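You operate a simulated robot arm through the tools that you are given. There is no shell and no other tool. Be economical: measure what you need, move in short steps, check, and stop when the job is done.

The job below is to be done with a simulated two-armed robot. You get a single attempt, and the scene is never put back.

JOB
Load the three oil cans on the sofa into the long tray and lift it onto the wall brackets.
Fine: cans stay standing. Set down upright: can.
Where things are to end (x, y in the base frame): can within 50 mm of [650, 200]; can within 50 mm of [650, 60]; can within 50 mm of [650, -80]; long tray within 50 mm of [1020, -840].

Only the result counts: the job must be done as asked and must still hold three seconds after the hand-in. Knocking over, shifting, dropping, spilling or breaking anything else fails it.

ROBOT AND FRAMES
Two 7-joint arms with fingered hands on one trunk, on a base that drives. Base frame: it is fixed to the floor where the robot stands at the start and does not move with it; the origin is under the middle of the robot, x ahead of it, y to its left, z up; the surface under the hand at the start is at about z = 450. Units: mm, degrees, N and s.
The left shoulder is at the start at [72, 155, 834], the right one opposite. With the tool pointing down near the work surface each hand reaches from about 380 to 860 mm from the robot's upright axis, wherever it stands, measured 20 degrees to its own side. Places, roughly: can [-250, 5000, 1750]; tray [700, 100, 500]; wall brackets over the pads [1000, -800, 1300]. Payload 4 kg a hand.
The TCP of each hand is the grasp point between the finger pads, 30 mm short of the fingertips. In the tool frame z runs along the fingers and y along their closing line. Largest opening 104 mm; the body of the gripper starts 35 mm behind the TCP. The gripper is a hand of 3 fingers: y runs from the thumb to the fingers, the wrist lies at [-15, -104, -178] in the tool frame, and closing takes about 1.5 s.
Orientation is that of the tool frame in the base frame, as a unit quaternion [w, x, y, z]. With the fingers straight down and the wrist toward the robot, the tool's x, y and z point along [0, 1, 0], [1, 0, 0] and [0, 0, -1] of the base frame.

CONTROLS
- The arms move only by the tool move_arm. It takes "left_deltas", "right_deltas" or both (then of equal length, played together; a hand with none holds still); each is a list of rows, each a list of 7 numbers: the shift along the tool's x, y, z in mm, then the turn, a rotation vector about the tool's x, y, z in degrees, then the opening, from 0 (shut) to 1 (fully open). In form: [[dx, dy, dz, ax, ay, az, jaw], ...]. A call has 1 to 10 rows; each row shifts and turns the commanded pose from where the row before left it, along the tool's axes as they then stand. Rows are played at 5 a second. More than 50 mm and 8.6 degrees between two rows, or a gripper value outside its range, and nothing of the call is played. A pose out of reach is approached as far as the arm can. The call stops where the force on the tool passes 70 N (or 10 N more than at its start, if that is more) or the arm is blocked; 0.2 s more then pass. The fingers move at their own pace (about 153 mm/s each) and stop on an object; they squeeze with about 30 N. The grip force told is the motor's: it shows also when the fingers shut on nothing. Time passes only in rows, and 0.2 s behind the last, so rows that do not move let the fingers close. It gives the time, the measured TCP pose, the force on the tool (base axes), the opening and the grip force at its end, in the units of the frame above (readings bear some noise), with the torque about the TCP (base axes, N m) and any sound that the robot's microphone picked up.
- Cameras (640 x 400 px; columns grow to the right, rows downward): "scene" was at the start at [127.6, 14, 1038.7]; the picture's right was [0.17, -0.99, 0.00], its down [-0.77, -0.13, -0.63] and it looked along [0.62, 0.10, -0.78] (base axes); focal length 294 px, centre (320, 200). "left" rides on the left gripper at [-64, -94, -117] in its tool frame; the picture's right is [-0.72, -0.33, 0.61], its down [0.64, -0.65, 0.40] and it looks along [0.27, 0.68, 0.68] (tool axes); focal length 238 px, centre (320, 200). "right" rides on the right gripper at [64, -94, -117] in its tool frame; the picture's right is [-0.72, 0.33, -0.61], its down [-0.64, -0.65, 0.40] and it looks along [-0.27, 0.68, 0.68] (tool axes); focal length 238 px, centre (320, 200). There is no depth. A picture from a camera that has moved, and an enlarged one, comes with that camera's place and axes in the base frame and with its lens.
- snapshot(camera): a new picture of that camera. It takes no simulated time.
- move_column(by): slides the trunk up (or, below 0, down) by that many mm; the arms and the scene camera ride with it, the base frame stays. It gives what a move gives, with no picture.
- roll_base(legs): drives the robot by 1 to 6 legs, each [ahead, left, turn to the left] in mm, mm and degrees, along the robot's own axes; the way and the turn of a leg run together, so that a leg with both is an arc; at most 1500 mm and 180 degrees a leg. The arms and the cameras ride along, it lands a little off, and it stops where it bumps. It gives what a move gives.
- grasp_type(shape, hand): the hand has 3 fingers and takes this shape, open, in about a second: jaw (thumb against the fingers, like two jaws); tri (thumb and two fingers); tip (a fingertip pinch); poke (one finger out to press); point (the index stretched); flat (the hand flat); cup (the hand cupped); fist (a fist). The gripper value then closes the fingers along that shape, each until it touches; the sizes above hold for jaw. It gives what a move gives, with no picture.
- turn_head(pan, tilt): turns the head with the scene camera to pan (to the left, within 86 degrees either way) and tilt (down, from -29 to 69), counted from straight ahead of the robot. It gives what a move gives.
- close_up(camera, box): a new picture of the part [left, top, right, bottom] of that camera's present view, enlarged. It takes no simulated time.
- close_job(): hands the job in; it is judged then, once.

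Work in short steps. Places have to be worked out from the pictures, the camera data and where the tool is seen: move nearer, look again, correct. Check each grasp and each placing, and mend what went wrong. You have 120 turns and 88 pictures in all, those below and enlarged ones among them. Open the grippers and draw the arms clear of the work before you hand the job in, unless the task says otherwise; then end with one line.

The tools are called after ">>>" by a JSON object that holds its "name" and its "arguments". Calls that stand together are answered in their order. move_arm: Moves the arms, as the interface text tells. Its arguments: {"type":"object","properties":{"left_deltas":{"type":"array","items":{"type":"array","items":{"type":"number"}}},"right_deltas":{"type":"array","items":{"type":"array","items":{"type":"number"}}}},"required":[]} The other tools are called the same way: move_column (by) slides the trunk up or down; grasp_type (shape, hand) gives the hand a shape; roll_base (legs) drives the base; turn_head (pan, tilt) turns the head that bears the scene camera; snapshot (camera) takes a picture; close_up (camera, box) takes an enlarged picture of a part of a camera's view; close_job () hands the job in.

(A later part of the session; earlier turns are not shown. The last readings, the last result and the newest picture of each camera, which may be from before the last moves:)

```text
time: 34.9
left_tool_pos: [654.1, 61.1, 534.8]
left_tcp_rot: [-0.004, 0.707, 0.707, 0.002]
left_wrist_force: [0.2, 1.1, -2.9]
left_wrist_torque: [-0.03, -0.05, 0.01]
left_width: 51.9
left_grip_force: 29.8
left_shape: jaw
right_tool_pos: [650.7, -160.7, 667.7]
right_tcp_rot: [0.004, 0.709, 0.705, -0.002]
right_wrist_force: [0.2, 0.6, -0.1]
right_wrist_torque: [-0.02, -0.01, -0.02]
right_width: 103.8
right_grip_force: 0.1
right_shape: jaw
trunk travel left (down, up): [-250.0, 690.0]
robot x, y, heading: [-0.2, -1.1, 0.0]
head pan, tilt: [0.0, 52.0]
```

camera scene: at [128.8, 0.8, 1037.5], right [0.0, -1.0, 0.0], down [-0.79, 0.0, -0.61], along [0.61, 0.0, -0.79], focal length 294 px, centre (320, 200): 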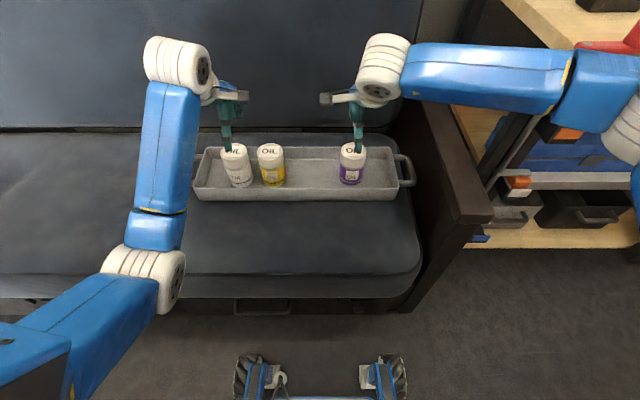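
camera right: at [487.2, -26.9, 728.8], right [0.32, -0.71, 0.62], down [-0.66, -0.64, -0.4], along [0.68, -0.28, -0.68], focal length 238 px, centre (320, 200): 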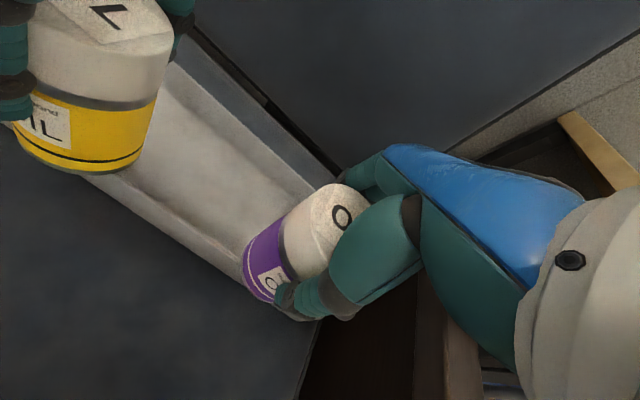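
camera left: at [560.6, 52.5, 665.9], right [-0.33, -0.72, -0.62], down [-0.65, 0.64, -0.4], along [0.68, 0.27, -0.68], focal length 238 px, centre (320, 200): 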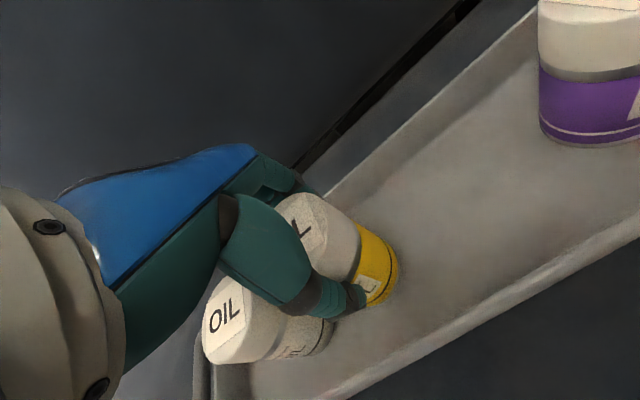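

Not down yet, so I lower it another 2 mm.

>>> {"name": "move_arm", "arguments": {"left_deltas": [[0, 0, 1, 0, 0, 0, 0], [0, 0, 1, 0, 0, 0, 0], [0, 0, 0, 0, 0, 0, 0]]}}

```text
time: 35.7
left_tool_pos: [653.5, 60.9, 533.2]
left_tcp_rot: [-0.002, 0.706, 0.708, 0.003]
left_wrist_force: [-1.3, -1.3, 2.6]
left_wrist_torque: [0.0, 0.05, -0.03]
left_width: 51.9
left_grip_force: 29.9
left_shape: jaw
right_tool_pos: [650.0, -159.6, 668.5]
right_tcp_rot: [0.004, 0.709, 0.705, -0.001]
right_wrist_force: [0.3, 0.6, 0.0]
right_wrist_torque: [0.01, 0.0, -0.04]
right_width: 103.7
right_grip_force: 0.1
right_shape: jaw
trunk travel left (down, up): [-250.0, 690.0]
robot x, y, heading: [-1.5, -0.9, 0.0]
head pan, tilt: [0.0, 52.0]
```

Yellow has touched down. I release it and rise straight up.

>>> {"name": "move_arm", "arguments": {"left_deltas": [[0, 0, 0, 0, 0, 0, 0.82], [0, 0, 0, 0, 0, 0, 0.82], [0, 0, 0, 0, 0, 0, 0.82], [0, 0, -20, 0, 0, 0, 0.82], [0, 0, -45, 0, 0, 0, 0.85], [0, 0, -45, 0, 0, 0, 1], [0, 0, -40, 0, 0, 0, 1], [0, 0, 0, 0, 0, 0, 1]]}}

>>> {"name": "snapshot", "arguments": {"camera": "right"}}

>>> {"name": "close_up", "arguments": {"camera": "scene", "box": [160, 100, 480, 300]}}

```text
time: 37.5
left_tool_pos: [654.4, 64.3, 684.5]
left_tcp_rot: [-0.004, 0.707, 0.707, 0.001]
left_wrist_force: [-0.5, -0.8, 0.1]
left_wrist_torque: [0.02, 0.0, -0.01]
left_width: 103.9
left_grip_force: 0.0
left_shape: jaw
right_tool_pos: [651.4, -161.2, 667.2]
right_tcp_rot: [0.004, 0.709, 0.705, -0.004]
right_wrist_force: [0.3, -0.2, 0.5]
right_wrist_torque: [-0.02, 0.02, -0.01]
right_width: 104.2
right_grip_force: 0.0
right_shape: jaw
trunk travel left (down, up): [-250.0, 690.0]
robot x, y, heading: [0.1, -1.0, 0.2]
head pan, tilt: [0.0, 52.0]
```

```text
61 pictures are left
camera right: at [555.5, -94.2, 784.2], right [0.32, -0.72, 0.62], down [-0.66, -0.64, -0.4], along [0.68, -0.28, -0.68], focal length 238 px, centre (320, 200)
```

right: 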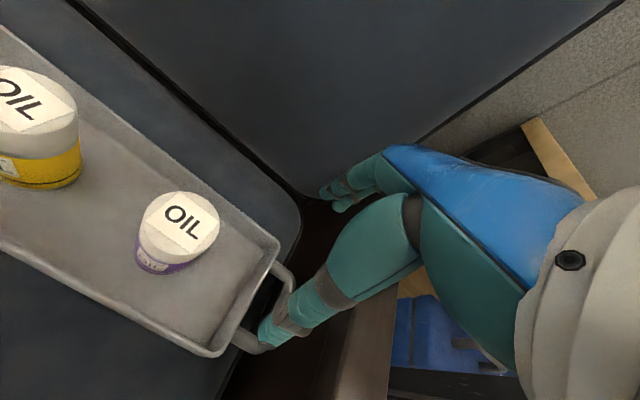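

```text
2.00 times, centred on (320, 200) of scene
camera zoom: at [128.7, -0.1, 1037.5], right [0.0, -1.0, 0.0], down [-0.79, 0.0, -0.61], along [0.61, 0.0, -0.79], focal length 588 px, centre (320, 200)
```

zoom: 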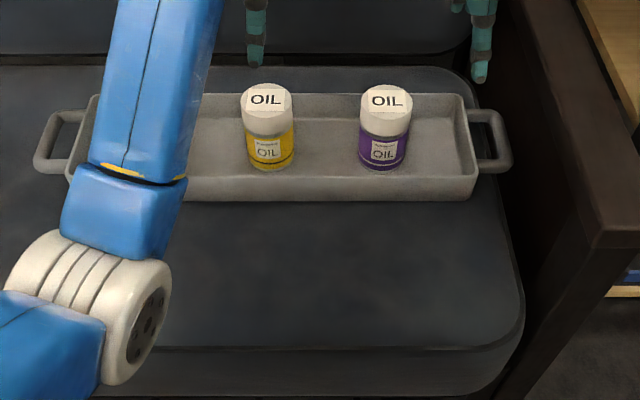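

The cans are placed. Next I need the gap between the right handle and the sofa arm, so I take a close view from the right hand camera.

>>> {"name": "close_up", "arguments": {"camera": "right", "box": [160, 200, 480, 400]}}

>>> {"name": "close_up", "arguments": {"camera": "scene", "box": [340, 100, 500, 200]}}

```text
2.00 times, centred on (320, 300) of right
camera zoom: at [555.5, -94.2, 784.2], right [0.32, -0.72, 0.62], down [-0.66, -0.64, -0.4], along [0.68, -0.28, -0.68], focal length 477 px, centre (320, 0)
```

zoom: 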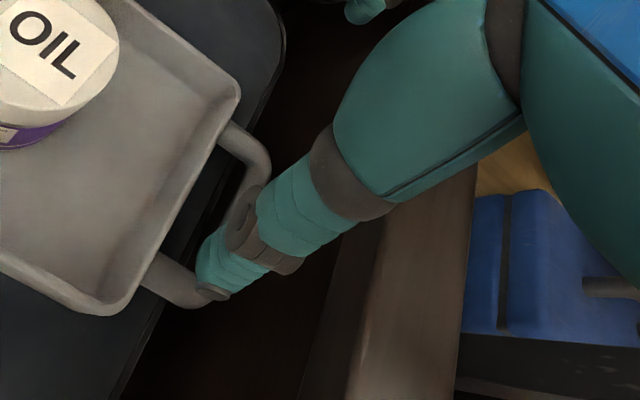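

```text
4.00 times, centred on (420, 150) of scene
camera zoom: at [128.7, -0.1, 1037.5], right [0.0, -1.0, 0.0], down [-0.79, 0.0, -0.61], along [0.61, 0.0, -0.79], focal length 1177 px, centre (-80, 400)
```

zoom: 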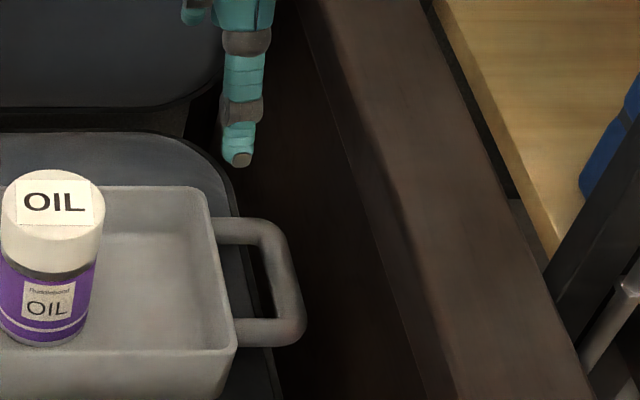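

The sofa arm's inner edge is at about y=-253 with its top near z≈580, and the handle's outer bar is near y≈-230. A hand will not fit there yet, so I plan to pull the tray left with the left hand first. I move the left hand over the left handle.

>>> {"name": "move_arm", "arguments": {"left_deltas": [[45, 0, 0, 0, 0, 0, 1], [45, 0, 0, 0, 0, 0, 1], [45, 0, 0, 0, 0, 0, 1], [45, 0, 0, 0, 0, 0, 1], [45, 0, 0, 0, 0, 0, 1], [45, 0, 0, 0, 0, 0, 1], [0, 0, 0, 0, 0, 0, 1]]}}

>>> {"name": "move_arm", "arguments": {"left_deltas": [[0, 0, 0, 0, 0, -8, 1], [0, 0, 0, 0, 0, -8, 1], [0, 0, 0, 0, 0, -8, 1], [0, 0, 0, 0, 0, -8, 1], [0, 0, 0, 0, 0, -8, 1], [0, 0, 0, 0, 0, -8, 1], [0, 0, 0, 0, 0, -8, 1], [0, 0, 0, 0, 0, -8, 1], [0, 0, 0, 0, 0, -8, 1], [0, 0, 0, 0, 0, -8, 1]]}}

>>> {"name": "snapshot", "arguments": {"camera": "scene"}}

```text
time: 39.1
left_tool_pos: [658.2, 333.9, 686.9]
left_tcp_rot: [-0.003, 0.707, 0.707, 0.002]
left_wrist_force: [-0.7, -0.3, -0.6]
left_wrist_torque: [0.02, 0.02, 0.02]
left_width: 103.9
left_grip_force: 0.1
left_shape: jaw
right_tool_pos: [650.2, -160.6, 667.7]
right_tcp_rot: [0.004, 0.709, 0.705, -0.004]
right_wrist_force: [-0.1, 0.9, 0.1]
right_wrist_torque: [-0.01, -0.02, 0.01]
right_width: 103.8
right_grip_force: 0.0
right_shape: jaw
trunk travel left (down, up): [-250.0, 690.0]
robot x, y, heading: [-4.0, 2.1, -0.2]
head pan, tilt: [0.0, 52.0]
```

```text
time: 41.3
left_tool_pos: [656.7, 329.3, 684.7]
left_tcp_rot: [-0.001, 0.085, 0.996, 0.003]
left_wrist_force: [0.2, -0.6, -0.3]
left_wrist_torque: [-0.03, -0.01, -0.01]
left_width: 103.9
left_grip_force: 0.1
left_shape: jaw
right_tool_pos: [650.9, -160.2, 668.1]
right_tcp_rot: [0.004, 0.709, 0.705, -0.002]
right_wrist_force: [-0.8, -0.7, -0.1]
right_wrist_torque: [0.0, 0.0, 0.02]
right_width: 103.6
right_grip_force: 0.0
right_shape: jaw
trunk travel left (down, up): [-250.0, 690.0]
robot x, y, heading: [0.6, -0.8, -0.1]
head pan, tilt: [0.0, 52.0]
```

```text
57 pictures are left
camera scene: at [128.8, -0.1, 1037.5], right [0.0, -1.0, 0.0], down [-0.79, 0.0, -0.61], along [0.61, 0.0, -0.79], focal length 294 px, centre (320, 200)
```

scene: 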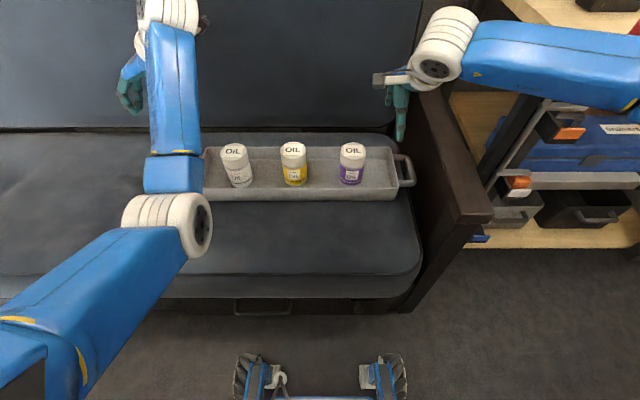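

The left hand turned as asked, 80° so far. I finish the turn to 90° and look with the left camera.

>>> {"name": "move_arm", "arguments": {"left_deltas": [[0, 0, 15, 0, 0, -5, 1], [0, 0, 15, 0, 0, -4.8, 1], [0, 0, 20, 0, 0, 0, 1], [0, 0, 0, 0, 0, 0, 1]]}}

>>> {"name": "snapshot", "arguments": {"camera": "left"}}

>>> {"name": "snapshot", "arguments": {"camera": "scene"}}

```text
time: 42.3
left_tool_pos: [653.3, 331.1, 633.9]
left_tcp_rot: [-0.001, 0.0, 1.0, 0.004]
left_wrist_force: [0.7, -0.5, 0.1]
left_wrist_torque: [0.02, 0.03, 0.0]
left_width: 103.9
left_grip_force: 0.0
left_shape: jaw
right_tool_pos: [650.1, -161.6, 669.1]
right_tcp_rot: [0.002, 0.71, 0.705, -0.003]
right_wrist_force: [0.6, -0.3, -0.6]
right_wrist_torque: [-0.03, 0.0, 0.01]
right_width: 103.7
right_grip_force: 0.1
right_shape: jaw
trunk travel left (down, up): [-250.0, 690.0]
robot x, y, heading: [3.5, 2.6, 0.1]
head pan, tilt: [0.0, 52.0]
```

```text
56 pictures are left
camera left: at [717.9, 236.0, 749.9], right [0.72, -0.32, -0.62], down [-0.64, -0.65, -0.41], along [-0.27, 0.69, -0.67], focal length 238 px, centre (320, 200)
```

left: 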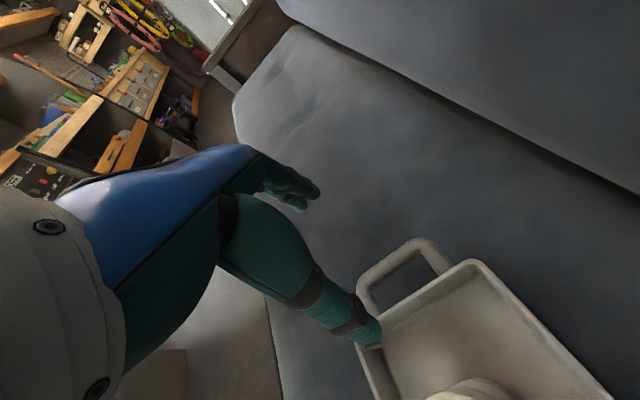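

```text
55 pictures are left
camera scene: at [128.5, 0.4, 1037.5], right [0.0, -1.0, 0.0], down [-0.79, 0.0, -0.61], along [0.61, 0.0, -0.79], focal length 294 px, centre (320, 200)
```

scene: 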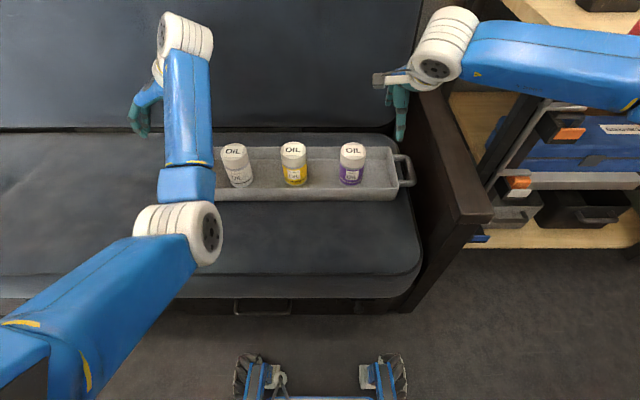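

The left camera gives the left bar's centre as y≈346, x from 615 to 693, z≈485. I shift to y=346, pre-close to about 44 mm so the thumb fits inside the loop, and come down to z≈545 to check.

>>> {"name": "move_arm", "arguments": {"left_deltas": [[0, 15, 0, 0, 0, 0, 0.42], [0, 0, 30, 0, 0, 0, 0.42], [0, 0, 30, 0, 0, 0, 0.42], [0, 0, 29, 0, 0, 0, 0.42], [0, 0, 0, 0, 0, 0, 0.42]]}}

>>> {"name": "snapshot", "arguments": {"camera": "left"}}

>>> {"name": "close_up", "arguments": {"camera": "scene", "box": [100, 80, 260, 230]}}

```text
time: 43.5
left_tool_pos: [653.4, 348.0, 544.4]
left_tcp_rot: [0.0, 0.001, 1.0, 0.005]
left_wrist_force: [0.1, -0.4, 0.2]
left_wrist_torque: [0.03, -0.01, -0.01]
left_width: 44.1
left_grip_force: 0.0
left_shape: jaw
right_tool_pos: [649.5, -160.1, 668.5]
right_tcp_rot: [0.003, 0.709, 0.705, -0.003]
right_wrist_force: [-0.1, 0.1, -0.8]
right_wrist_torque: [0.01, -0.02, -0.02]
right_width: 104.1
right_grip_force: 0.0
right_shape: jaw
trunk travel left (down, up): [-250.0, 690.0]
robot x, y, heading: [-3.5, -1.2, 0.1]
head pan, tilt: [0.0, 52.0]
```

```text
54 pictures are left
camera left: at [716.7, 252.8, 660.7], right [0.72, -0.32, -0.62], down [-0.64, -0.65, -0.41], along [-0.27, 0.69, -0.67], focal length 238 px, centre (320, 200)
```

left: 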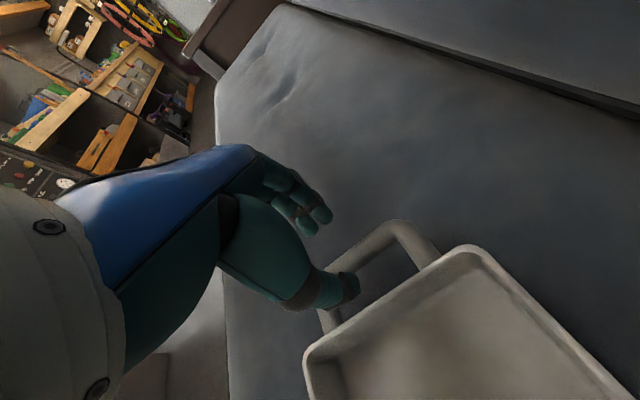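

```text
2.67 times, centred on (180, 155) of scene
camera zoom: at [128.5, 0.4, 1037.5], right [0.0, -1.0, 0.0], down [-0.79, 0.0, -0.61], along [0.61, 0.0, -0.79], focal length 785 px, centre (693, 320)
```

zoom: 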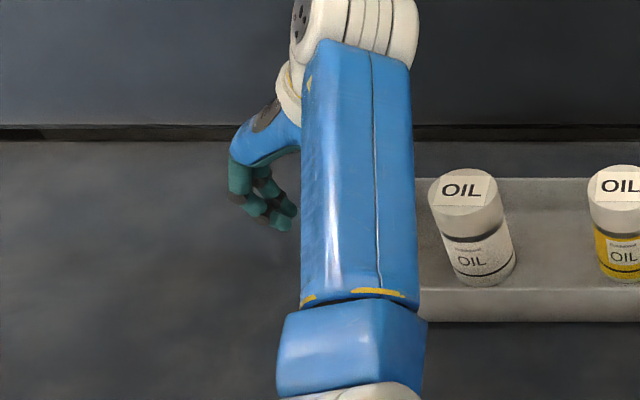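

The bar lies at y≈350 and the thumb at y≈320, inside the loop, so the hand is well aligned. I go down in small rows to z≈489.

>>> {"name": "move_arm", "arguments": {"left_deltas": [[0, 1, 15, 0, 0, 0, 0.42], [0, 0, 15, 0, 0, 0, 0.42], [0, 0, 15, 0, 0, 0, 0.42], [0, 0, 10, 0, 0, 0, 0.42], [0, 0, 0, 0, 0, 0, 0.42]]}}

>>> {"name": "snapshot", "arguments": {"camera": "left"}}

```text
time: 44.7
left_tool_pos: [653.4, 350.1, 488.5]
left_tcp_rot: [-0.002, 0.001, 1.0, 0.002]
left_wrist_force: [-0.5, 8.3, 2.6]
left_wrist_torque: [-0.17, -0.03, -0.03]
left_width: 39.8
left_grip_force: 0.1
left_shape: jaw
right_tool_pos: [651.5, -158.8, 668.6]
right_tcp_rot: [0.004, 0.709, 0.705, -0.004]
right_wrist_force: [0.9, 0.3, 0.9]
right_wrist_torque: [0.01, -0.02, -0.01]
right_width: 103.7
right_grip_force: 0.1
right_shape: jaw
trunk travel left (down, up): [-250.0, 690.0]
robot x, y, heading: [-0.8, -0.3, -0.1]
head pan, tilt: [0.0, 52.0]
```

```text
52 pictures are left
camera left: at [717.8, 254.2, 605.4], right [0.72, -0.32, -0.62], down [-0.64, -0.65, -0.41], along [-0.27, 0.69, -0.67], focal length 238 px, centre (320, 200)
```

left: 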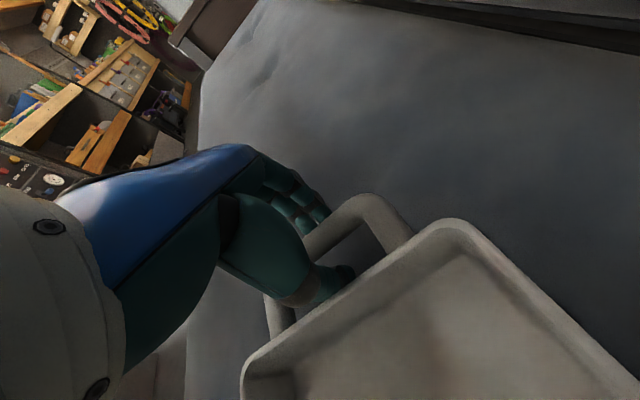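

The thumb brushes the tray wall lightly (8 N) inside the loop. I close onto the bar.

>>> {"name": "move_arm", "arguments": {"left_deltas": [[0, 2, 0, 0, 0, 0, 0], [0, 0, 0, 0, 0, 0, 0], [0, 0, 0, 0, 0, 0, 0], [0, 0, 0, 0, 0, 0, 0], [0, 0, 0, 0, 0, 0, 0]]}}

>>> {"name": "snapshot", "arguments": {"camera": "left"}}

```text
time: 45.9
left_tool_pos: [655.6, 349.8, 489.2]
left_tcp_rot: [-0.002, 0.002, 1.0, 0.002]
left_wrist_force: [-1.0, 2.5, -7.1]
left_wrist_torque: [0.0, 0.0, 0.07]
left_width: 7.0
left_grip_force: 30.2
left_shape: jaw
right_tool_pos: [652.5, -160.1, 668.1]
right_tcp_rot: [0.003, 0.709, 0.705, -0.004]
right_wrist_force: [0.0, -0.4, 0.1]
right_wrist_torque: [0.01, 0.02, 0.0]
right_width: 103.7
right_grip_force: 0.0
right_shape: jaw
trunk travel left (down, up): [-250.0, 690.0]
robot x, y, heading: [-3.6, -3.7, 0.0]
head pan, tilt: [0.0, 52.0]
```

```text
51 pictures are left
camera left: at [718.3, 255.6, 605.2], right [0.72, -0.33, -0.62], down [-0.64, -0.65, -0.41], along [-0.27, 0.69, -0.67], focal length 238 px, centre (320, 200)
```

left: 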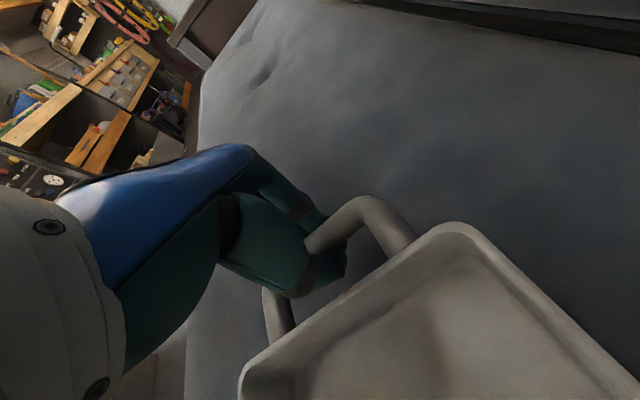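

The fingers closed under the bar (7 mm), which is a wrapping hold. I pull the tray gently left, along tool y, by 70 mm.

>>> {"name": "move_arm", "arguments": {"left_deltas": [[0, 4, 0, 0, 0, 0, 0], [0, 7, 0, 0, 0, 0, 0], [0, 8, 0, 0, 0, 0, 0], [0, 8, 0, 0, 0, 0, 0], [0, 8, 0, 0, 0, 0, 0], [0, 8, 0, 0, 0, 0, 0], [0, 8, 0, 0, 0, 0, 0], [0, 8, 0, 0, 0, 0, 0], [0, 7, 0, 0, 0, 0, 0], [0, 4, 0, 0, 0, 0, 0]]}}

>>> {"name": "snapshot", "arguments": {"camera": "scene"}}

>>> {"name": "snapshot", "arguments": {"camera": "right"}}

```text
time: 48.1
left_tool_pos: [656.2, 420.8, 490.1]
left_tcp_rot: [0.0, 0.002, 1.0, 0.003]
left_wrist_force: [0.5, -1.7, -6.9]
left_wrist_torque: [-0.01, 0.0, 0.06]
left_width: 6.9
left_grip_force: 29.7
left_shape: jaw
right_tool_pos: [651.6, -159.7, 667.8]
right_tcp_rot: [0.004, 0.708, 0.706, -0.004]
right_wrist_force: [0.0, 0.1, 0.3]
right_wrist_torque: [0.04, 0.0, -0.04]
right_width: 103.8
right_grip_force: 0.0
right_shape: jaw
trunk travel left (down, up): [-250.0, 690.0]
robot x, y, heading: [-0.3, 0.4, 0.1]
head pan, tilt: [0.0, 52.0]
```

```text
50 pictures are left
camera scene: at [129.8, 1.3, 1037.3], right [0.0, -1.0, 0.0], down [-0.79, 0.0, -0.61], along [0.61, 0.0, -0.79], focal length 294 px, centre (320, 200)
```

scene: 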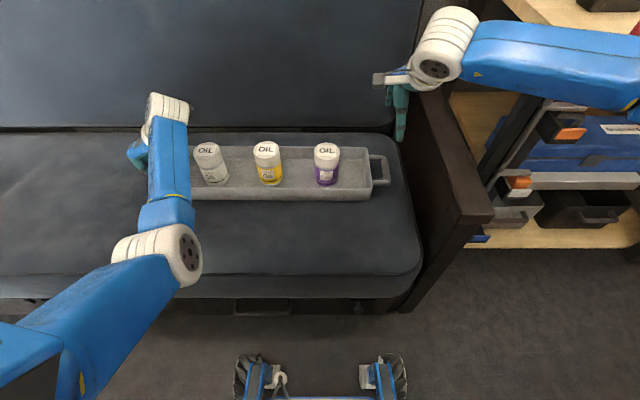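

```text
49 pictures are left
camera right: at [555.9, -93.2, 783.9], right [0.32, -0.71, 0.62], down [-0.66, -0.64, -0.4], along [0.68, -0.28, -0.68], focal length 238 px, centre (320, 200)
```

right: 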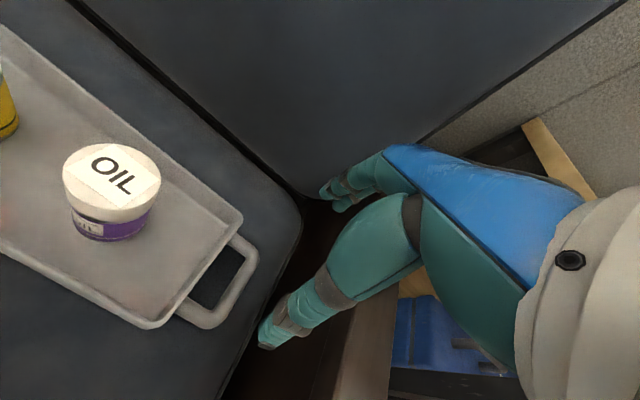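

The tray slid left with all cans standing. The right bar is now at about y=-156, x 609–693, clear of the sofa arm. I turn the right hand 90°.

>>> {"name": "move_arm", "arguments": {"right_deltas": [[0, 0, 0, 0, 0, 8, 1], [0, 0, 0, 0, 0, 8, 1], [0, 0, 0, 0, 0, 8, 1], [0, 0, 0, 0, 0, 8, 1], [0, 0, 0, 0, 0, 8, 1], [0, 0, 0, 0, 0, 8, 1], [0, 0, 0, 0, 0, 8, 1], [0, 0, 0, 0, 0, 8, 1], [0, 0, 0, 0, 0, 8, 1], [0, 0, 0, 0, 0, 8, 1]]}}

>>> {"name": "snapshot", "arguments": {"camera": "scene"}}

```text
time: 50.3
left_tool_pos: [656.5, 421.1, 488.4]
left_tcp_rot: [-0.002, 0.001, 1.0, 0.002]
left_wrist_force: [0.2, -2.6, -6.6]
left_wrist_torque: [0.01, -0.03, 0.08]
left_width: 6.9
left_grip_force: 29.6
left_shape: jaw
right_tool_pos: [650.1, -159.7, 668.6]
right_tcp_rot: [0.006, 0.997, 0.083, -0.002]
right_wrist_force: [0.0, -0.1, 0.3]
right_wrist_torque: [0.03, 0.01, -0.03]
right_width: 103.6
right_grip_force: 0.1
right_shape: jaw
trunk travel left (down, up): [-250.0, 690.0]
robot x, y, heading: [1.8, -0.6, 0.0]
head pan, tilt: [0.0, 52.0]
```

```text
48 pictures are left
camera scene: at [130.2, 2.1, 1037.2], right [0.0, -1.0, 0.0], down [-0.79, 0.0, -0.61], along [0.61, 0.0, -0.79], focal length 294 px, centre (320, 200)
```

scene: 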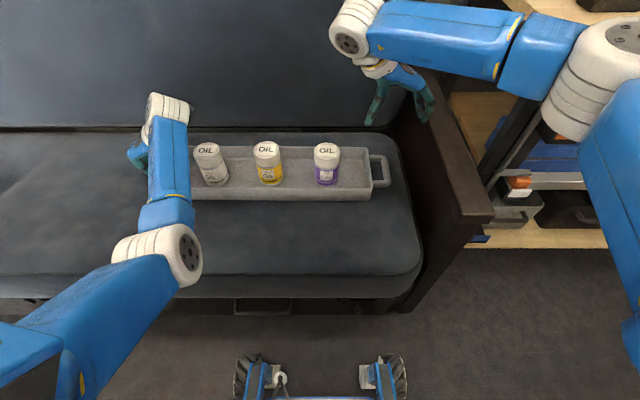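

I finish the turn, pre-close and come down to z≈545 for a check.

>>> {"name": "move_arm", "arguments": {"right_deltas": [[0, 0, 0, 0, 0, 5, 0.42], [0, 0, 30, 0, 0, 4.6, 0.42], [0, 0, 30, 0, 0, 0, 0.42], [0, 0, 30, 0, 0, 0, 0.42], [0, -4, 30, 0, 0, 0, 0.42], [0, 0, 0, 0, 0, 0, 0.42]]}}

>>> {"name": "snapshot", "arguments": {"camera": "right"}}

>>> {"name": "close_up", "arguments": {"camera": "scene", "box": [300, 80, 500, 230]}}

```text
time: 51.7
left_tool_pos: [656.0, 420.1, 489.2]
left_tcp_rot: [-0.001, 0.001, 1.0, 0.003]
left_wrist_force: [0.4, -1.2, -7.5]
left_wrist_torque: [0.01, 0.02, 0.06]
left_width: 7.0
left_grip_force: 29.9
left_shape: jaw
right_tool_pos: [650.0, -157.0, 547.7]
right_tcp_rot: [0.005, 1.0, 0.001, 0.0]
right_wrist_force: [0.1, -0.6, -0.5]
right_wrist_torque: [0.03, 0.02, 0.02]
right_width: 44.3
right_grip_force: 0.0
right_shape: jaw
trunk travel left (down, up): [-250.0, 690.0]
robot x, y, heading: [0.0, 1.9, -0.1]
head pan, tilt: [0.0, 52.0]
```

```text
47 pictures are left
camera right: at [712.3, -60.5, 662.5], right [-0.72, -0.32, 0.62], down [-0.64, 0.65, -0.41], along [-0.27, -0.69, -0.67], focal length 238 px, centre (320, 200)
```

right: 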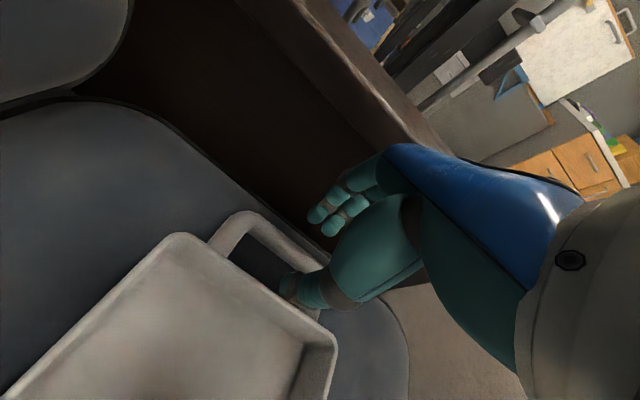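

```text
2.67 times, centred on (400, 155) of scene
camera zoom: at [129.9, 2.0, 1037.3], right [0.0, -1.0, 0.0], down [-0.79, 0.0, -0.61], along [0.61, 0.0, -0.79], focal length 785 px, centre (107, 320)
```

zoom: 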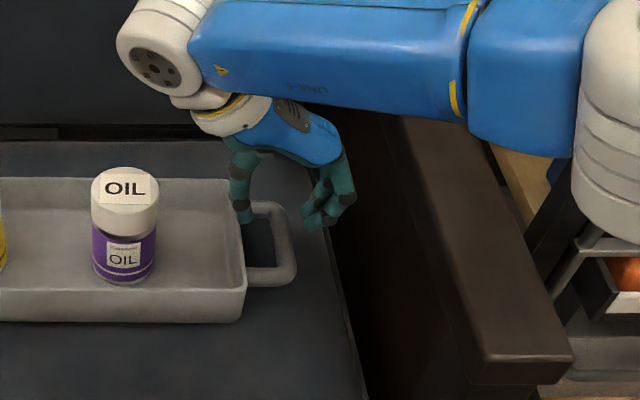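

The right bar sits at y≈-159, so I shift 3 mm outward and go down to z≈490.

>>> {"name": "move_arm", "arguments": {"right_deltas": [[0, 3, 15, 0, 0, 0, 0.42], [0, 0, 15, 0, 0, 0, 0.42], [0, 0, 15, 0, 0, 0, 0.42], [0, 0, 12, 0, 0, 0, 0.42], [0, 0, 0, 0, 0, 0, 0.42]]}}

>>> {"name": "snapshot", "arguments": {"camera": "right"}}

```text
time: 52.5
left_tool_pos: [654.7, 421.2, 490.4]
left_tcp_rot: [-0.001, 0.001, 1.0, 0.0]
left_wrist_force: [-1.4, 1.3, -6.8]
left_wrist_torque: [0.04, 0.04, 0.11]
left_width: 7.3
left_grip_force: 30.2
left_shape: jaw
right_tool_pos: [659.0, -156.1, 529.3]
right_tcp_rot: [0.006, 1.0, 0.0, 0.017]
right_wrist_force: [-3.6, 1.5, 47.2]
right_wrist_torque: [1.44, 0.36, 0.13]
right_width: 45.0
right_grip_force: 0.0
right_shape: jaw
trunk travel left (down, up): [-250.0, 690.0]
robot x, y, heading: [1.2, 0.3, 0.1]
head pan, tilt: [0.0, 52.0]
stopped in row 4 (right hand): the force on the tool passed its limit at 78 N (the readings are from after the stop); the commanded pose is now the measured one
```

```text
45 pictures are left
camera right: at [717.8, -60.3, 646.9], right [-0.74, -0.32, 0.59], down [-0.63, 0.65, -0.43], along [-0.24, -0.69, -0.68], focal length 238 px, centre (320, 200)
```

right: 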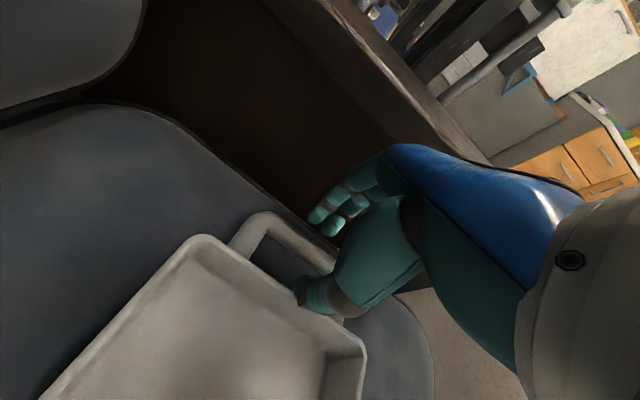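

The push came about 30 mm to the inner side, so the thumb landed on the tray rim. I back up, re-level, shift 7 mm outward and narrow the opening.

>>> {"name": "move_arm", "arguments": {"right_deltas": [[0, 0, -15, 0, 0, 0, 0.36], [-4, 3, -5, 0, -1.95, 0, 0.36], [-4, 4, 0, 0, 0, 0, 0.36], [0, 0, 0, 0, 0, 0, 0.36]]}}

>>> {"name": "close_up", "arguments": {"camera": "right", "box": [160, 150, 400, 350]}}

>>> {"name": "snapshot", "arguments": {"camera": "scene"}}

```text
time: 53.5
left_tool_pos: [657.4, 418.2, 489.9]
left_tcp_rot: [0.0, 0.003, 1.0, 0.002]
left_wrist_force: [-0.2, -0.1, -7.9]
left_wrist_torque: [0.01, 0.01, 0.1]
left_width: 7.4
left_grip_force: 30.1
left_shape: jaw
right_tool_pos: [649.3, -166.2, 538.6]
right_tcp_rot: [0.006, 1.0, 0.001, -0.009]
right_wrist_force: [0.1, 0.0, -0.1]
right_wrist_torque: [0.0, 0.0, 0.02]
right_width: 37.3
right_grip_force: 0.0
right_shape: jaw
trunk travel left (down, up): [-250.0, 690.0]
robot x, y, heading: [0.5, -3.3, 0.0]
head pan, tilt: [0.0, 52.0]
```

```text
2.00 times, centred on (280, 250) of right
camera zoom: at [713.5, -69.4, 653.3], right [-0.71, -0.32, 0.63], down [-0.65, 0.65, -0.4], along [-0.28, -0.69, -0.67], focal length 477 px, centre (400, 100)
```

zoom: 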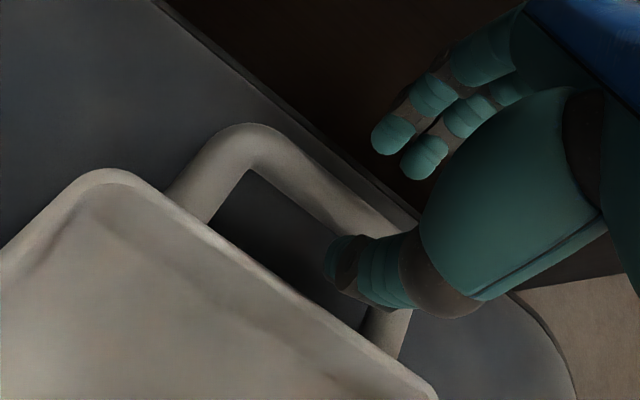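

```text
43 pictures are left
camera scene: at [130.4, 2.4, 1037.3], right [0.0, -1.0, 0.0], down [-0.79, 0.0, -0.61], along [0.61, 0.0, -0.79], focal length 294 px, centre (320, 200)
```

scene: 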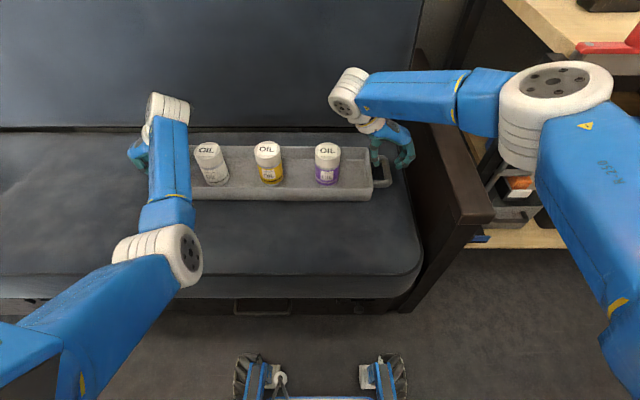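

The thumb now sits inside the loop: rim at y≈-127, thumb at -139, bar inner edge near -155. I level the hand by 1° and go down in small steps.

>>> {"name": "move_arm", "arguments": {"right_deltas": [[0, 0, 10, 0, 1, 0, 0.36], [0, 0, 10, 0, 0, 0, 0.36], [0, 0, 10, 0, 0, 0, 0.36], [0, 0, 10, 0, 0, 0, 0.36], [0, 0, 8, 0, 0, 0, 0.36], [0, 0, 0, 0, 0, 0, 0.36]]}}

>>> {"name": "close_up", "arguments": {"camera": "right", "box": [160, 150, 400, 350]}}

```text
time: 54.9
left_tool_pos: [656.2, 419.9, 490.4]
left_tcp_rot: [0.0, 0.001, 1.0, 0.002]
left_wrist_force: [0.7, 7.6, -8.6]
left_wrist_torque: [0.04, 0.03, 0.1]
left_width: 7.0
left_grip_force: 30.1
left_shape: jaw
right_tool_pos: [647.2, -168.0, 490.3]
right_tcp_rot: [0.006, 1.0, 0.0, 0.002]
right_wrist_force: [0.6, -12.8, 5.9]
right_wrist_torque: [0.36, -0.03, -0.06]
right_width: 33.4
right_grip_force: 0.0
right_shape: jaw
trunk travel left (down, up): [-250.0, 690.0]
robot x, y, heading: [-1.4, 0.1, -0.2]
head pan, tilt: [0.0, 52.0]
```

```text
2.00 times, centred on (280, 250) of right
camera zoom: at [710.2, -71.8, 606.1], right [-0.72, -0.32, 0.61], down [-0.64, 0.65, -0.41], along [-0.27, -0.69, -0.67], focal length 477 px, centre (400, 100)
```

zoom: 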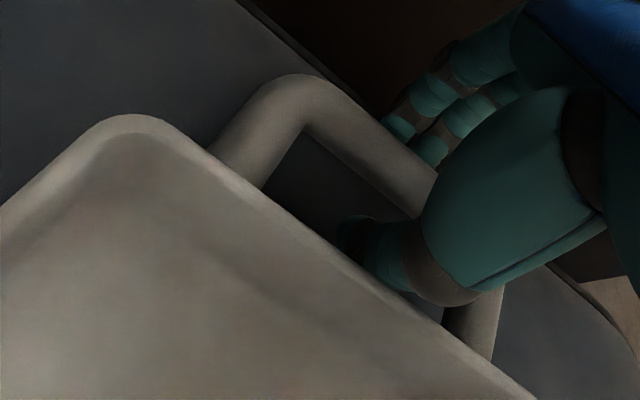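

Right thumb inside the loop, fingers outside. I close the right hand.

>>> {"name": "move_arm", "arguments": {"right_deltas": [[0, 0, 0, 0, 0, 0, 0], [0, 0, 0, 0, 0, 0, 0], [0, 0, 0, 0, 0, 0, 0], [0, 0, 0, 0, 0, 0, 0], [0, 0, 0, 0, 0, 0, 0]]}}

>>> {"name": "close_up", "arguments": {"camera": "right", "box": [160, 150, 400, 350]}}

>>> {"name": "turn_head", "arguments": {"pan": -80, "tilt": 25}}

>>> {"name": "snapshot", "arguments": {"camera": "scene"}}

```text
time: 56.1
left_tool_pos: [657.7, 418.5, 489.4]
left_tcp_rot: [-0.001, 0.001, 1.0, 0.002]
left_wrist_force: [1.0, 11.8, -7.5]
left_wrist_torque: [0.1, 0.01, 0.1]
left_width: 6.7
left_grip_force: 30.3
left_shape: jaw
right_tool_pos: [648.0, -167.3, 489.4]
right_tcp_rot: [0.005, 1.0, 0.001, 0.0]
right_wrist_force: [0.1, -11.4, -6.6]
right_wrist_torque: [-0.1, 0.0, -0.06]
right_width: 5.0
right_grip_force: 30.4
right_shape: jaw
trunk travel left (down, up): [-250.0, 690.0]
robot x, y, heading: [0.2, -0.9, 0.0]
head pan, tilt: [0.0, 52.0]
```

```text
2.00 times, centred on (280, 250) of right
camera zoom: at [710.6, -70.5, 604.5], right [-0.72, -0.32, 0.62], down [-0.64, 0.65, -0.41], along [-0.27, -0.69, -0.67], focal length 477 px, centre (400, 100)
```

zoom: 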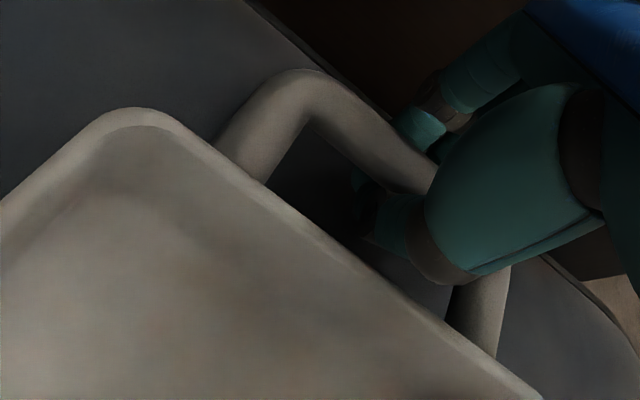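

```text
time: 57.6
left_tool_pos: [656.8, 419.6, 489.5]
left_tcp_rot: [0.0, 0.004, 1.0, 0.002]
left_wrist_force: [-0.2, 12.4, -7.6]
left_wrist_torque: [0.12, -0.02, 0.15]
left_width: 6.7
left_grip_force: 30.0
left_shape: jaw
right_tool_pos: [649.1, -167.7, 488.5]
right_tcp_rot: [0.005, 1.0, -0.001, 0.0]
right_wrist_force: [1.0, -12.6, -7.5]
right_wrist_torque: [-0.11, -0.02, 0.01]
right_width: 5.0
right_grip_force: 30.0
right_shape: jaw
trunk travel left (down, up): [-250.0, 690.0]
robot x, y, heading: [1.5, -1.6, 0.1]
head pan, tilt: [-80.0, 25.0]
```

```text
40 pictures are left
camera scene: at [72.8, -88.7, 1077.6], right [-0.98, -0.17, 0.01], down [-0.08, 0.42, -0.91], along [0.16, -0.89, -0.42], focal length 294 px, centre (320, 200)
```

scene: 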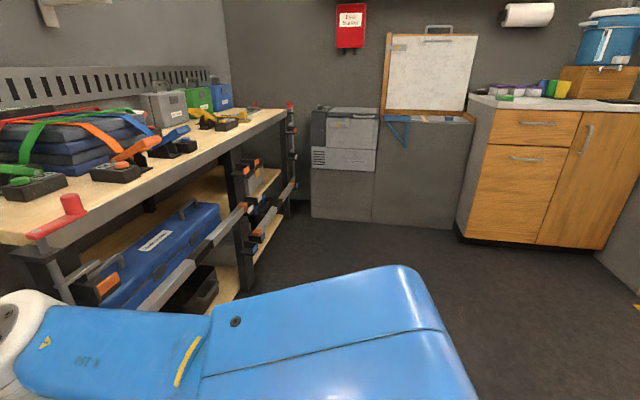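

Both hands hold the bars, and the floor to the right of the sofa is free. The bench front is at x≈640. I turn the head back and lift with the trunk by 40 mm, which keeps the tray level.

>>> {"name": "turn_head", "arguments": {"pan": 0, "tilt": 45}}

>>> {"name": "move_column", "arguments": {"by": 40}}

>>> {"name": "snapshot", "arguments": {"camera": "scene"}}

```text
time: 59.1
left_tool_pos: [657.6, 418.8, 488.4]
left_tcp_rot: [-0.001, 0.003, 1.0, 0.002]
left_wrist_force: [0.1, 12.4, -7.0]
left_wrist_torque: [0.08, 0.02, 0.09]
left_width: 6.6
left_grip_force: 29.9
left_shape: jaw
right_tool_pos: [648.5, -166.4, 488.3]
right_tcp_rot: [0.006, 1.0, 0.001, 0.001]
right_wrist_force: [-1.2, -13.2, -6.9]
right_wrist_torque: [-0.08, -0.02, -0.01]
right_width: 5.1
right_grip_force: 30.2
right_shape: jaw
trunk travel left (down, up): [-250.0, 690.0]
robot x, y, heading: [-1.4, 1.2, -0.2]
head pan, tilt: [0.0, 45.0]
```

```text
time: 60.0
left_tool_pos: [657.4, 419.5, 528.4]
left_tcp_rot: [-0.001, 0.003, 1.0, 0.002]
left_wrist_force: [-0.2, 12.8, -8.0]
left_wrist_torque: [0.09, 0.04, 0.12]
left_width: 6.3
left_grip_force: 29.7
left_shape: jaw
right_tool_pos: [648.5, -167.6, 529.3]
right_tcp_rot: [0.006, 1.0, 0.001, -0.001]
right_wrist_force: [-0.2, -12.8, -6.9]
right_wrist_torque: [-0.09, -0.01, -0.07]
right_width: 4.9
right_grip_force: 30.0
right_shape: jaw
trunk travel left (down, up): [-290.0, 650.0]
robot x, y, heading: [0.6, 1.6, 0.1]
head pan, tilt: [0.0, 45.0]
```

```text
39 pictures are left
camera scene: at [138.6, 2.1, 1086.5], right [0.0, -1.0, 0.0], down [-0.71, 0.0, -0.7], along [0.7, 0.0, -0.71], focal length 294 px, centre (320, 200)
```

scene: 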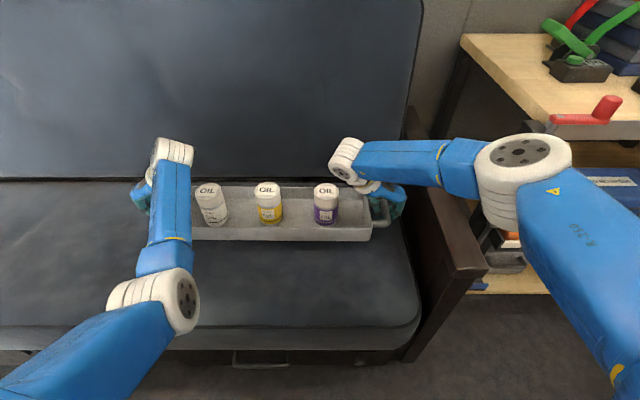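

The tray is up, carrying about 15 N in all and level. I raise it 160 mm more and then back the robot off 150 mm, watching the cans.

>>> {"name": "move_column", "arguments": {"by": 160}}

>>> {"name": "roll_base", "arguments": {"legs": [[-150, 0, 0]]}}

>>> {"name": "snapshot", "arguments": {"camera": "scene"}}

```text
time: 61.8
left_tool_pos: [658.0, 419.7, 688.8]
left_tcp_rot: [0.0, 0.003, 1.0, 0.001]
left_wrist_force: [0.3, 12.1, -7.2]
left_wrist_torque: [0.1, 0.03, 0.12]
left_width: 6.4
left_grip_force: 29.8
left_shape: jaw
right_tool_pos: [648.9, -167.6, 689.0]
right_tcp_rot: [0.005, 1.0, 0.001, 0.001]
right_wrist_force: [0.0, -12.1, -6.6]
right_wrist_torque: [-0.08, 0.01, -0.03]
right_width: 5.1
right_grip_force: 30.1
right_shape: jaw
trunk travel left (down, up): [-450.0, 490.0]
robot x, y, heading: [-0.3, -3.0, 0.1]
head pan, tilt: [0.0, 45.0]
```

```text
time: 63.2
left_tool_pos: [509.8, 420.2, 689.1]
left_tcp_rot: [-0.001, 0.002, 1.0, 0.002]
left_wrist_force: [0.8, 12.2, -7.4]
left_wrist_torque: [0.07, 0.06, 0.11]
left_width: 6.6
left_grip_force: 29.6
left_shape: jaw
right_tool_pos: [502.3, -165.8, 687.9]
right_tcp_rot: [0.006, 1.0, 0.001, 0.001]
right_wrist_force: [-1.5, -11.5, -6.3]
right_wrist_torque: [-0.11, -0.01, -0.03]
right_width: 5.1
right_grip_force: 29.8
right_shape: jaw
trunk travel left (down, up): [-450.0, 490.0]
robot x, y, heading: [-143.6, -0.4, -0.1]
head pan, tilt: [0.0, 45.0]
```

```text
38 pictures are left
camera scene: at [-7.7, 2.2, 1246.4], right [0.0, -1.0, 0.0], down [-0.71, 0.0, -0.7], along [0.7, 0.0, -0.71], focal length 294 px, centre (320, 200)
```

scene: 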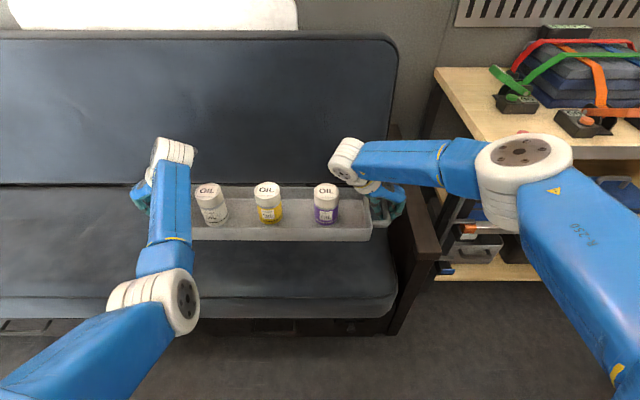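

The cans held still. I centre the tray in front of the robot by moving both hands 125 mm to the right in step.

>>> {"name": "move_arm", "arguments": {"left_deltas": [[0, -8, 0, 0, 0, 0, 0], [0, -13, 0, 0, 0, 0, 0], [0, -14, 0, 0, 0, 0, 0], [0, -14, 0, 0, 0, 0, 0], [0, -14, 0, 0, 0, 0, 0], [0, -14, 0, 0, 0, 0, 0], [0, -14, 0, 0, 0, 0, 0], [0, -14, 0, 0, 0, 0, 0], [0, -12, 0, 0, 0, 0, 0], [0, -8, 0, 0, 0, 0, 0]], "right_deltas": [[0, 8, 0, 0, 0, 0, 0], [0, 13, 0, 0, 0, 0, 0], [0, 14, 0, 0, 0, 0, 0], [0, 14, 0, 0, 0, 0, 0], [0, 14, 0, 0, 0, 0, 0], [0, 14, 0, 0, 0, 0, 0], [0, 14, 0, 0, 0, 0, 0], [0, 14, 0, 0, 0, 0, 0], [0, 12, 0, 0, 0, 0, 0], [0, 8, 0, 0, 0, 0, 0]]}}

>>> {"name": "snapshot", "arguments": {"camera": "scene"}}

```text
time: 65.4
left_tool_pos: [508.2, 294.6, 690.8]
left_tcp_rot: [0.001, 0.001, 1.0, 0.004]
left_wrist_force: [0.2, 11.1, -7.0]
left_wrist_torque: [0.07, 0.03, 0.13]
left_width: 6.4
left_grip_force: 30.3
left_shape: jaw
right_tool_pos: [500.5, -293.8, 692.3]
right_tcp_rot: [0.004, 1.0, 0.0, 0.003]
right_wrist_force: [-0.5, -11.5, -7.5]
right_wrist_torque: [-0.07, -0.01, -0.03]
right_width: 5.1
right_grip_force: 30.2
right_shape: jaw
trunk travel left (down, up): [-450.0, 490.0]
robot x, y, heading: [-148.3, 1.8, 0.2]
head pan, tilt: [0.0, 45.0]
```

```text
37 pictures are left
camera scene: at [-8.8, -0.3, 1246.6], right [0.0, -1.0, 0.0], down [-0.71, 0.0, -0.7], along [0.7, 0.0, -0.71], focal length 294 px, centre (320, 200)
```

scene: 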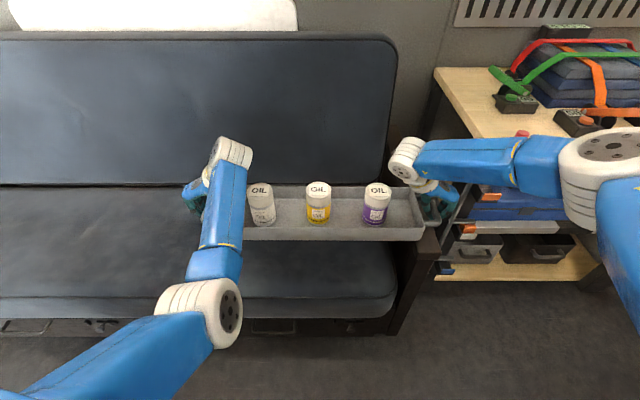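

The tray is level and centred. I raise the trunk 300 mm, then drive 840 mm to the right.

>>> {"name": "move_column", "arguments": {"by": 300}}

>>> {"name": "roll_base", "arguments": {"legs": [[0, -420, 0], [0, -420, 0]]}}

>>> {"name": "snapshot", "arguments": {"camera": "scene"}}

```text
time: 68.4
left_tool_pos: [509.2, 293.4, 990.4]
left_tcp_rot: [0.001, 0.002, 1.0, 0.002]
left_wrist_force: [1.1, 12.3, -6.5]
left_wrist_torque: [0.08, 0.01, 0.12]
left_width: 6.5
left_grip_force: 30.2
left_shape: jaw
right_tool_pos: [502.1, -293.4, 992.8]
right_tcp_rot: [0.004, 1.0, 0.0, 0.002]
right_wrist_force: [-0.4, -12.2, -7.1]
right_wrist_torque: [-0.09, 0.04, -0.01]
right_width: 5.0
right_grip_force: 29.9
right_shape: jaw
trunk travel left (down, up): [-750.0, 190.0]
robot x, y, heading: [-151.1, 0.3, 0.5]
head pan, tilt: [0.0, 45.0]
```

```text
time: 73.1
left_tool_pos: [515.5, -536.6, 990.5]
left_tcp_rot: [0.001, 0.002, 1.0, 0.002]
left_wrist_force: [-0.2, 11.1, -7.8]
left_wrist_torque: [0.07, 0.0, 0.08]
left_width: 6.4
left_grip_force: 30.0
left_shape: jaw
right_tool_pos: [507.9, -1123.8, 991.9]
right_tcp_rot: [0.006, 1.0, 0.0, 0.002]
right_wrist_force: [-0.1, -11.0, -7.3]
right_wrist_torque: [-0.06, 0.04, -0.01]
right_width: 4.9
right_grip_force: 29.8
right_shape: jaw
trunk travel left (down, up): [-750.0, 190.0]
robot x, y, heading: [-140.8, -831.9, 0.1]
head pan, tilt: [0.0, 45.0]
```

```text
36 pictures are left
camera scene: at [-0.7, -829.9, 1546.6], right [0.0, -1.0, 0.0], down [-0.71, 0.0, -0.7], along [0.7, 0.0, -0.71], focal length 294 px, centre (320, 200)
```

scene: 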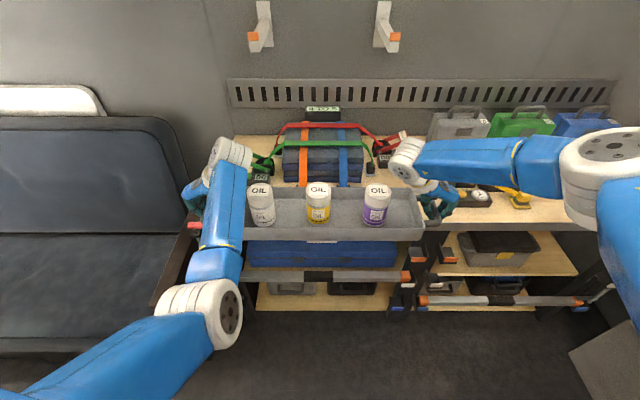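

The tray is now in front of the bench with the cans steady. I look at the brackets to measure their height and depth.

>>> {"name": "turn_head", "arguments": {"pan": 0, "tilt": 20}}

>>> {"name": "close_up", "arguments": {"camera": "scene", "box": [200, 80, 440, 230]}}

```text
time: 74.0
left_tool_pos: [512.9, -537.5, 992.1]
left_tcp_rot: [0.002, 0.0, 1.0, 0.003]
left_wrist_force: [0.1, 5.2, -7.8]
left_wrist_torque: [0.07, 0.03, 0.09]
left_width: 6.0
left_grip_force: 30.0
left_shape: jaw
right_tool_pos: [505.6, -1126.1, 993.9]
right_tcp_rot: [0.006, 1.0, 0.001, 0.004]
right_wrist_force: [0.7, -5.7, -7.9]
right_wrist_torque: [-0.06, 0.02, -0.08]
right_width: 5.2
right_grip_force: 30.1
right_shape: jaw
trunk travel left (down, up): [-750.0, 190.0]
robot x, y, heading: [-144.6, -832.4, -0.2]
head pan, tilt: [0.0, 20.0]
```

```text
2.67 times, centred on (320, 155) of scene
camera zoom: at [11.2, -831.8, 1585.1], right [0.0, -1.0, 0.0], down [-0.35, 0.0, -0.94], along [0.94, 0.0, -0.35], focal length 785 px, centre (320, 320)
```

zoom: 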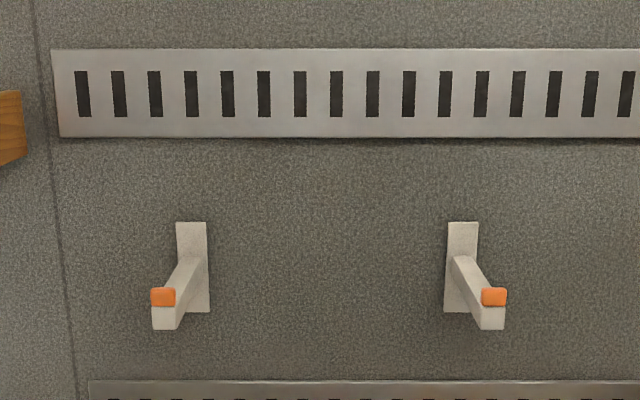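

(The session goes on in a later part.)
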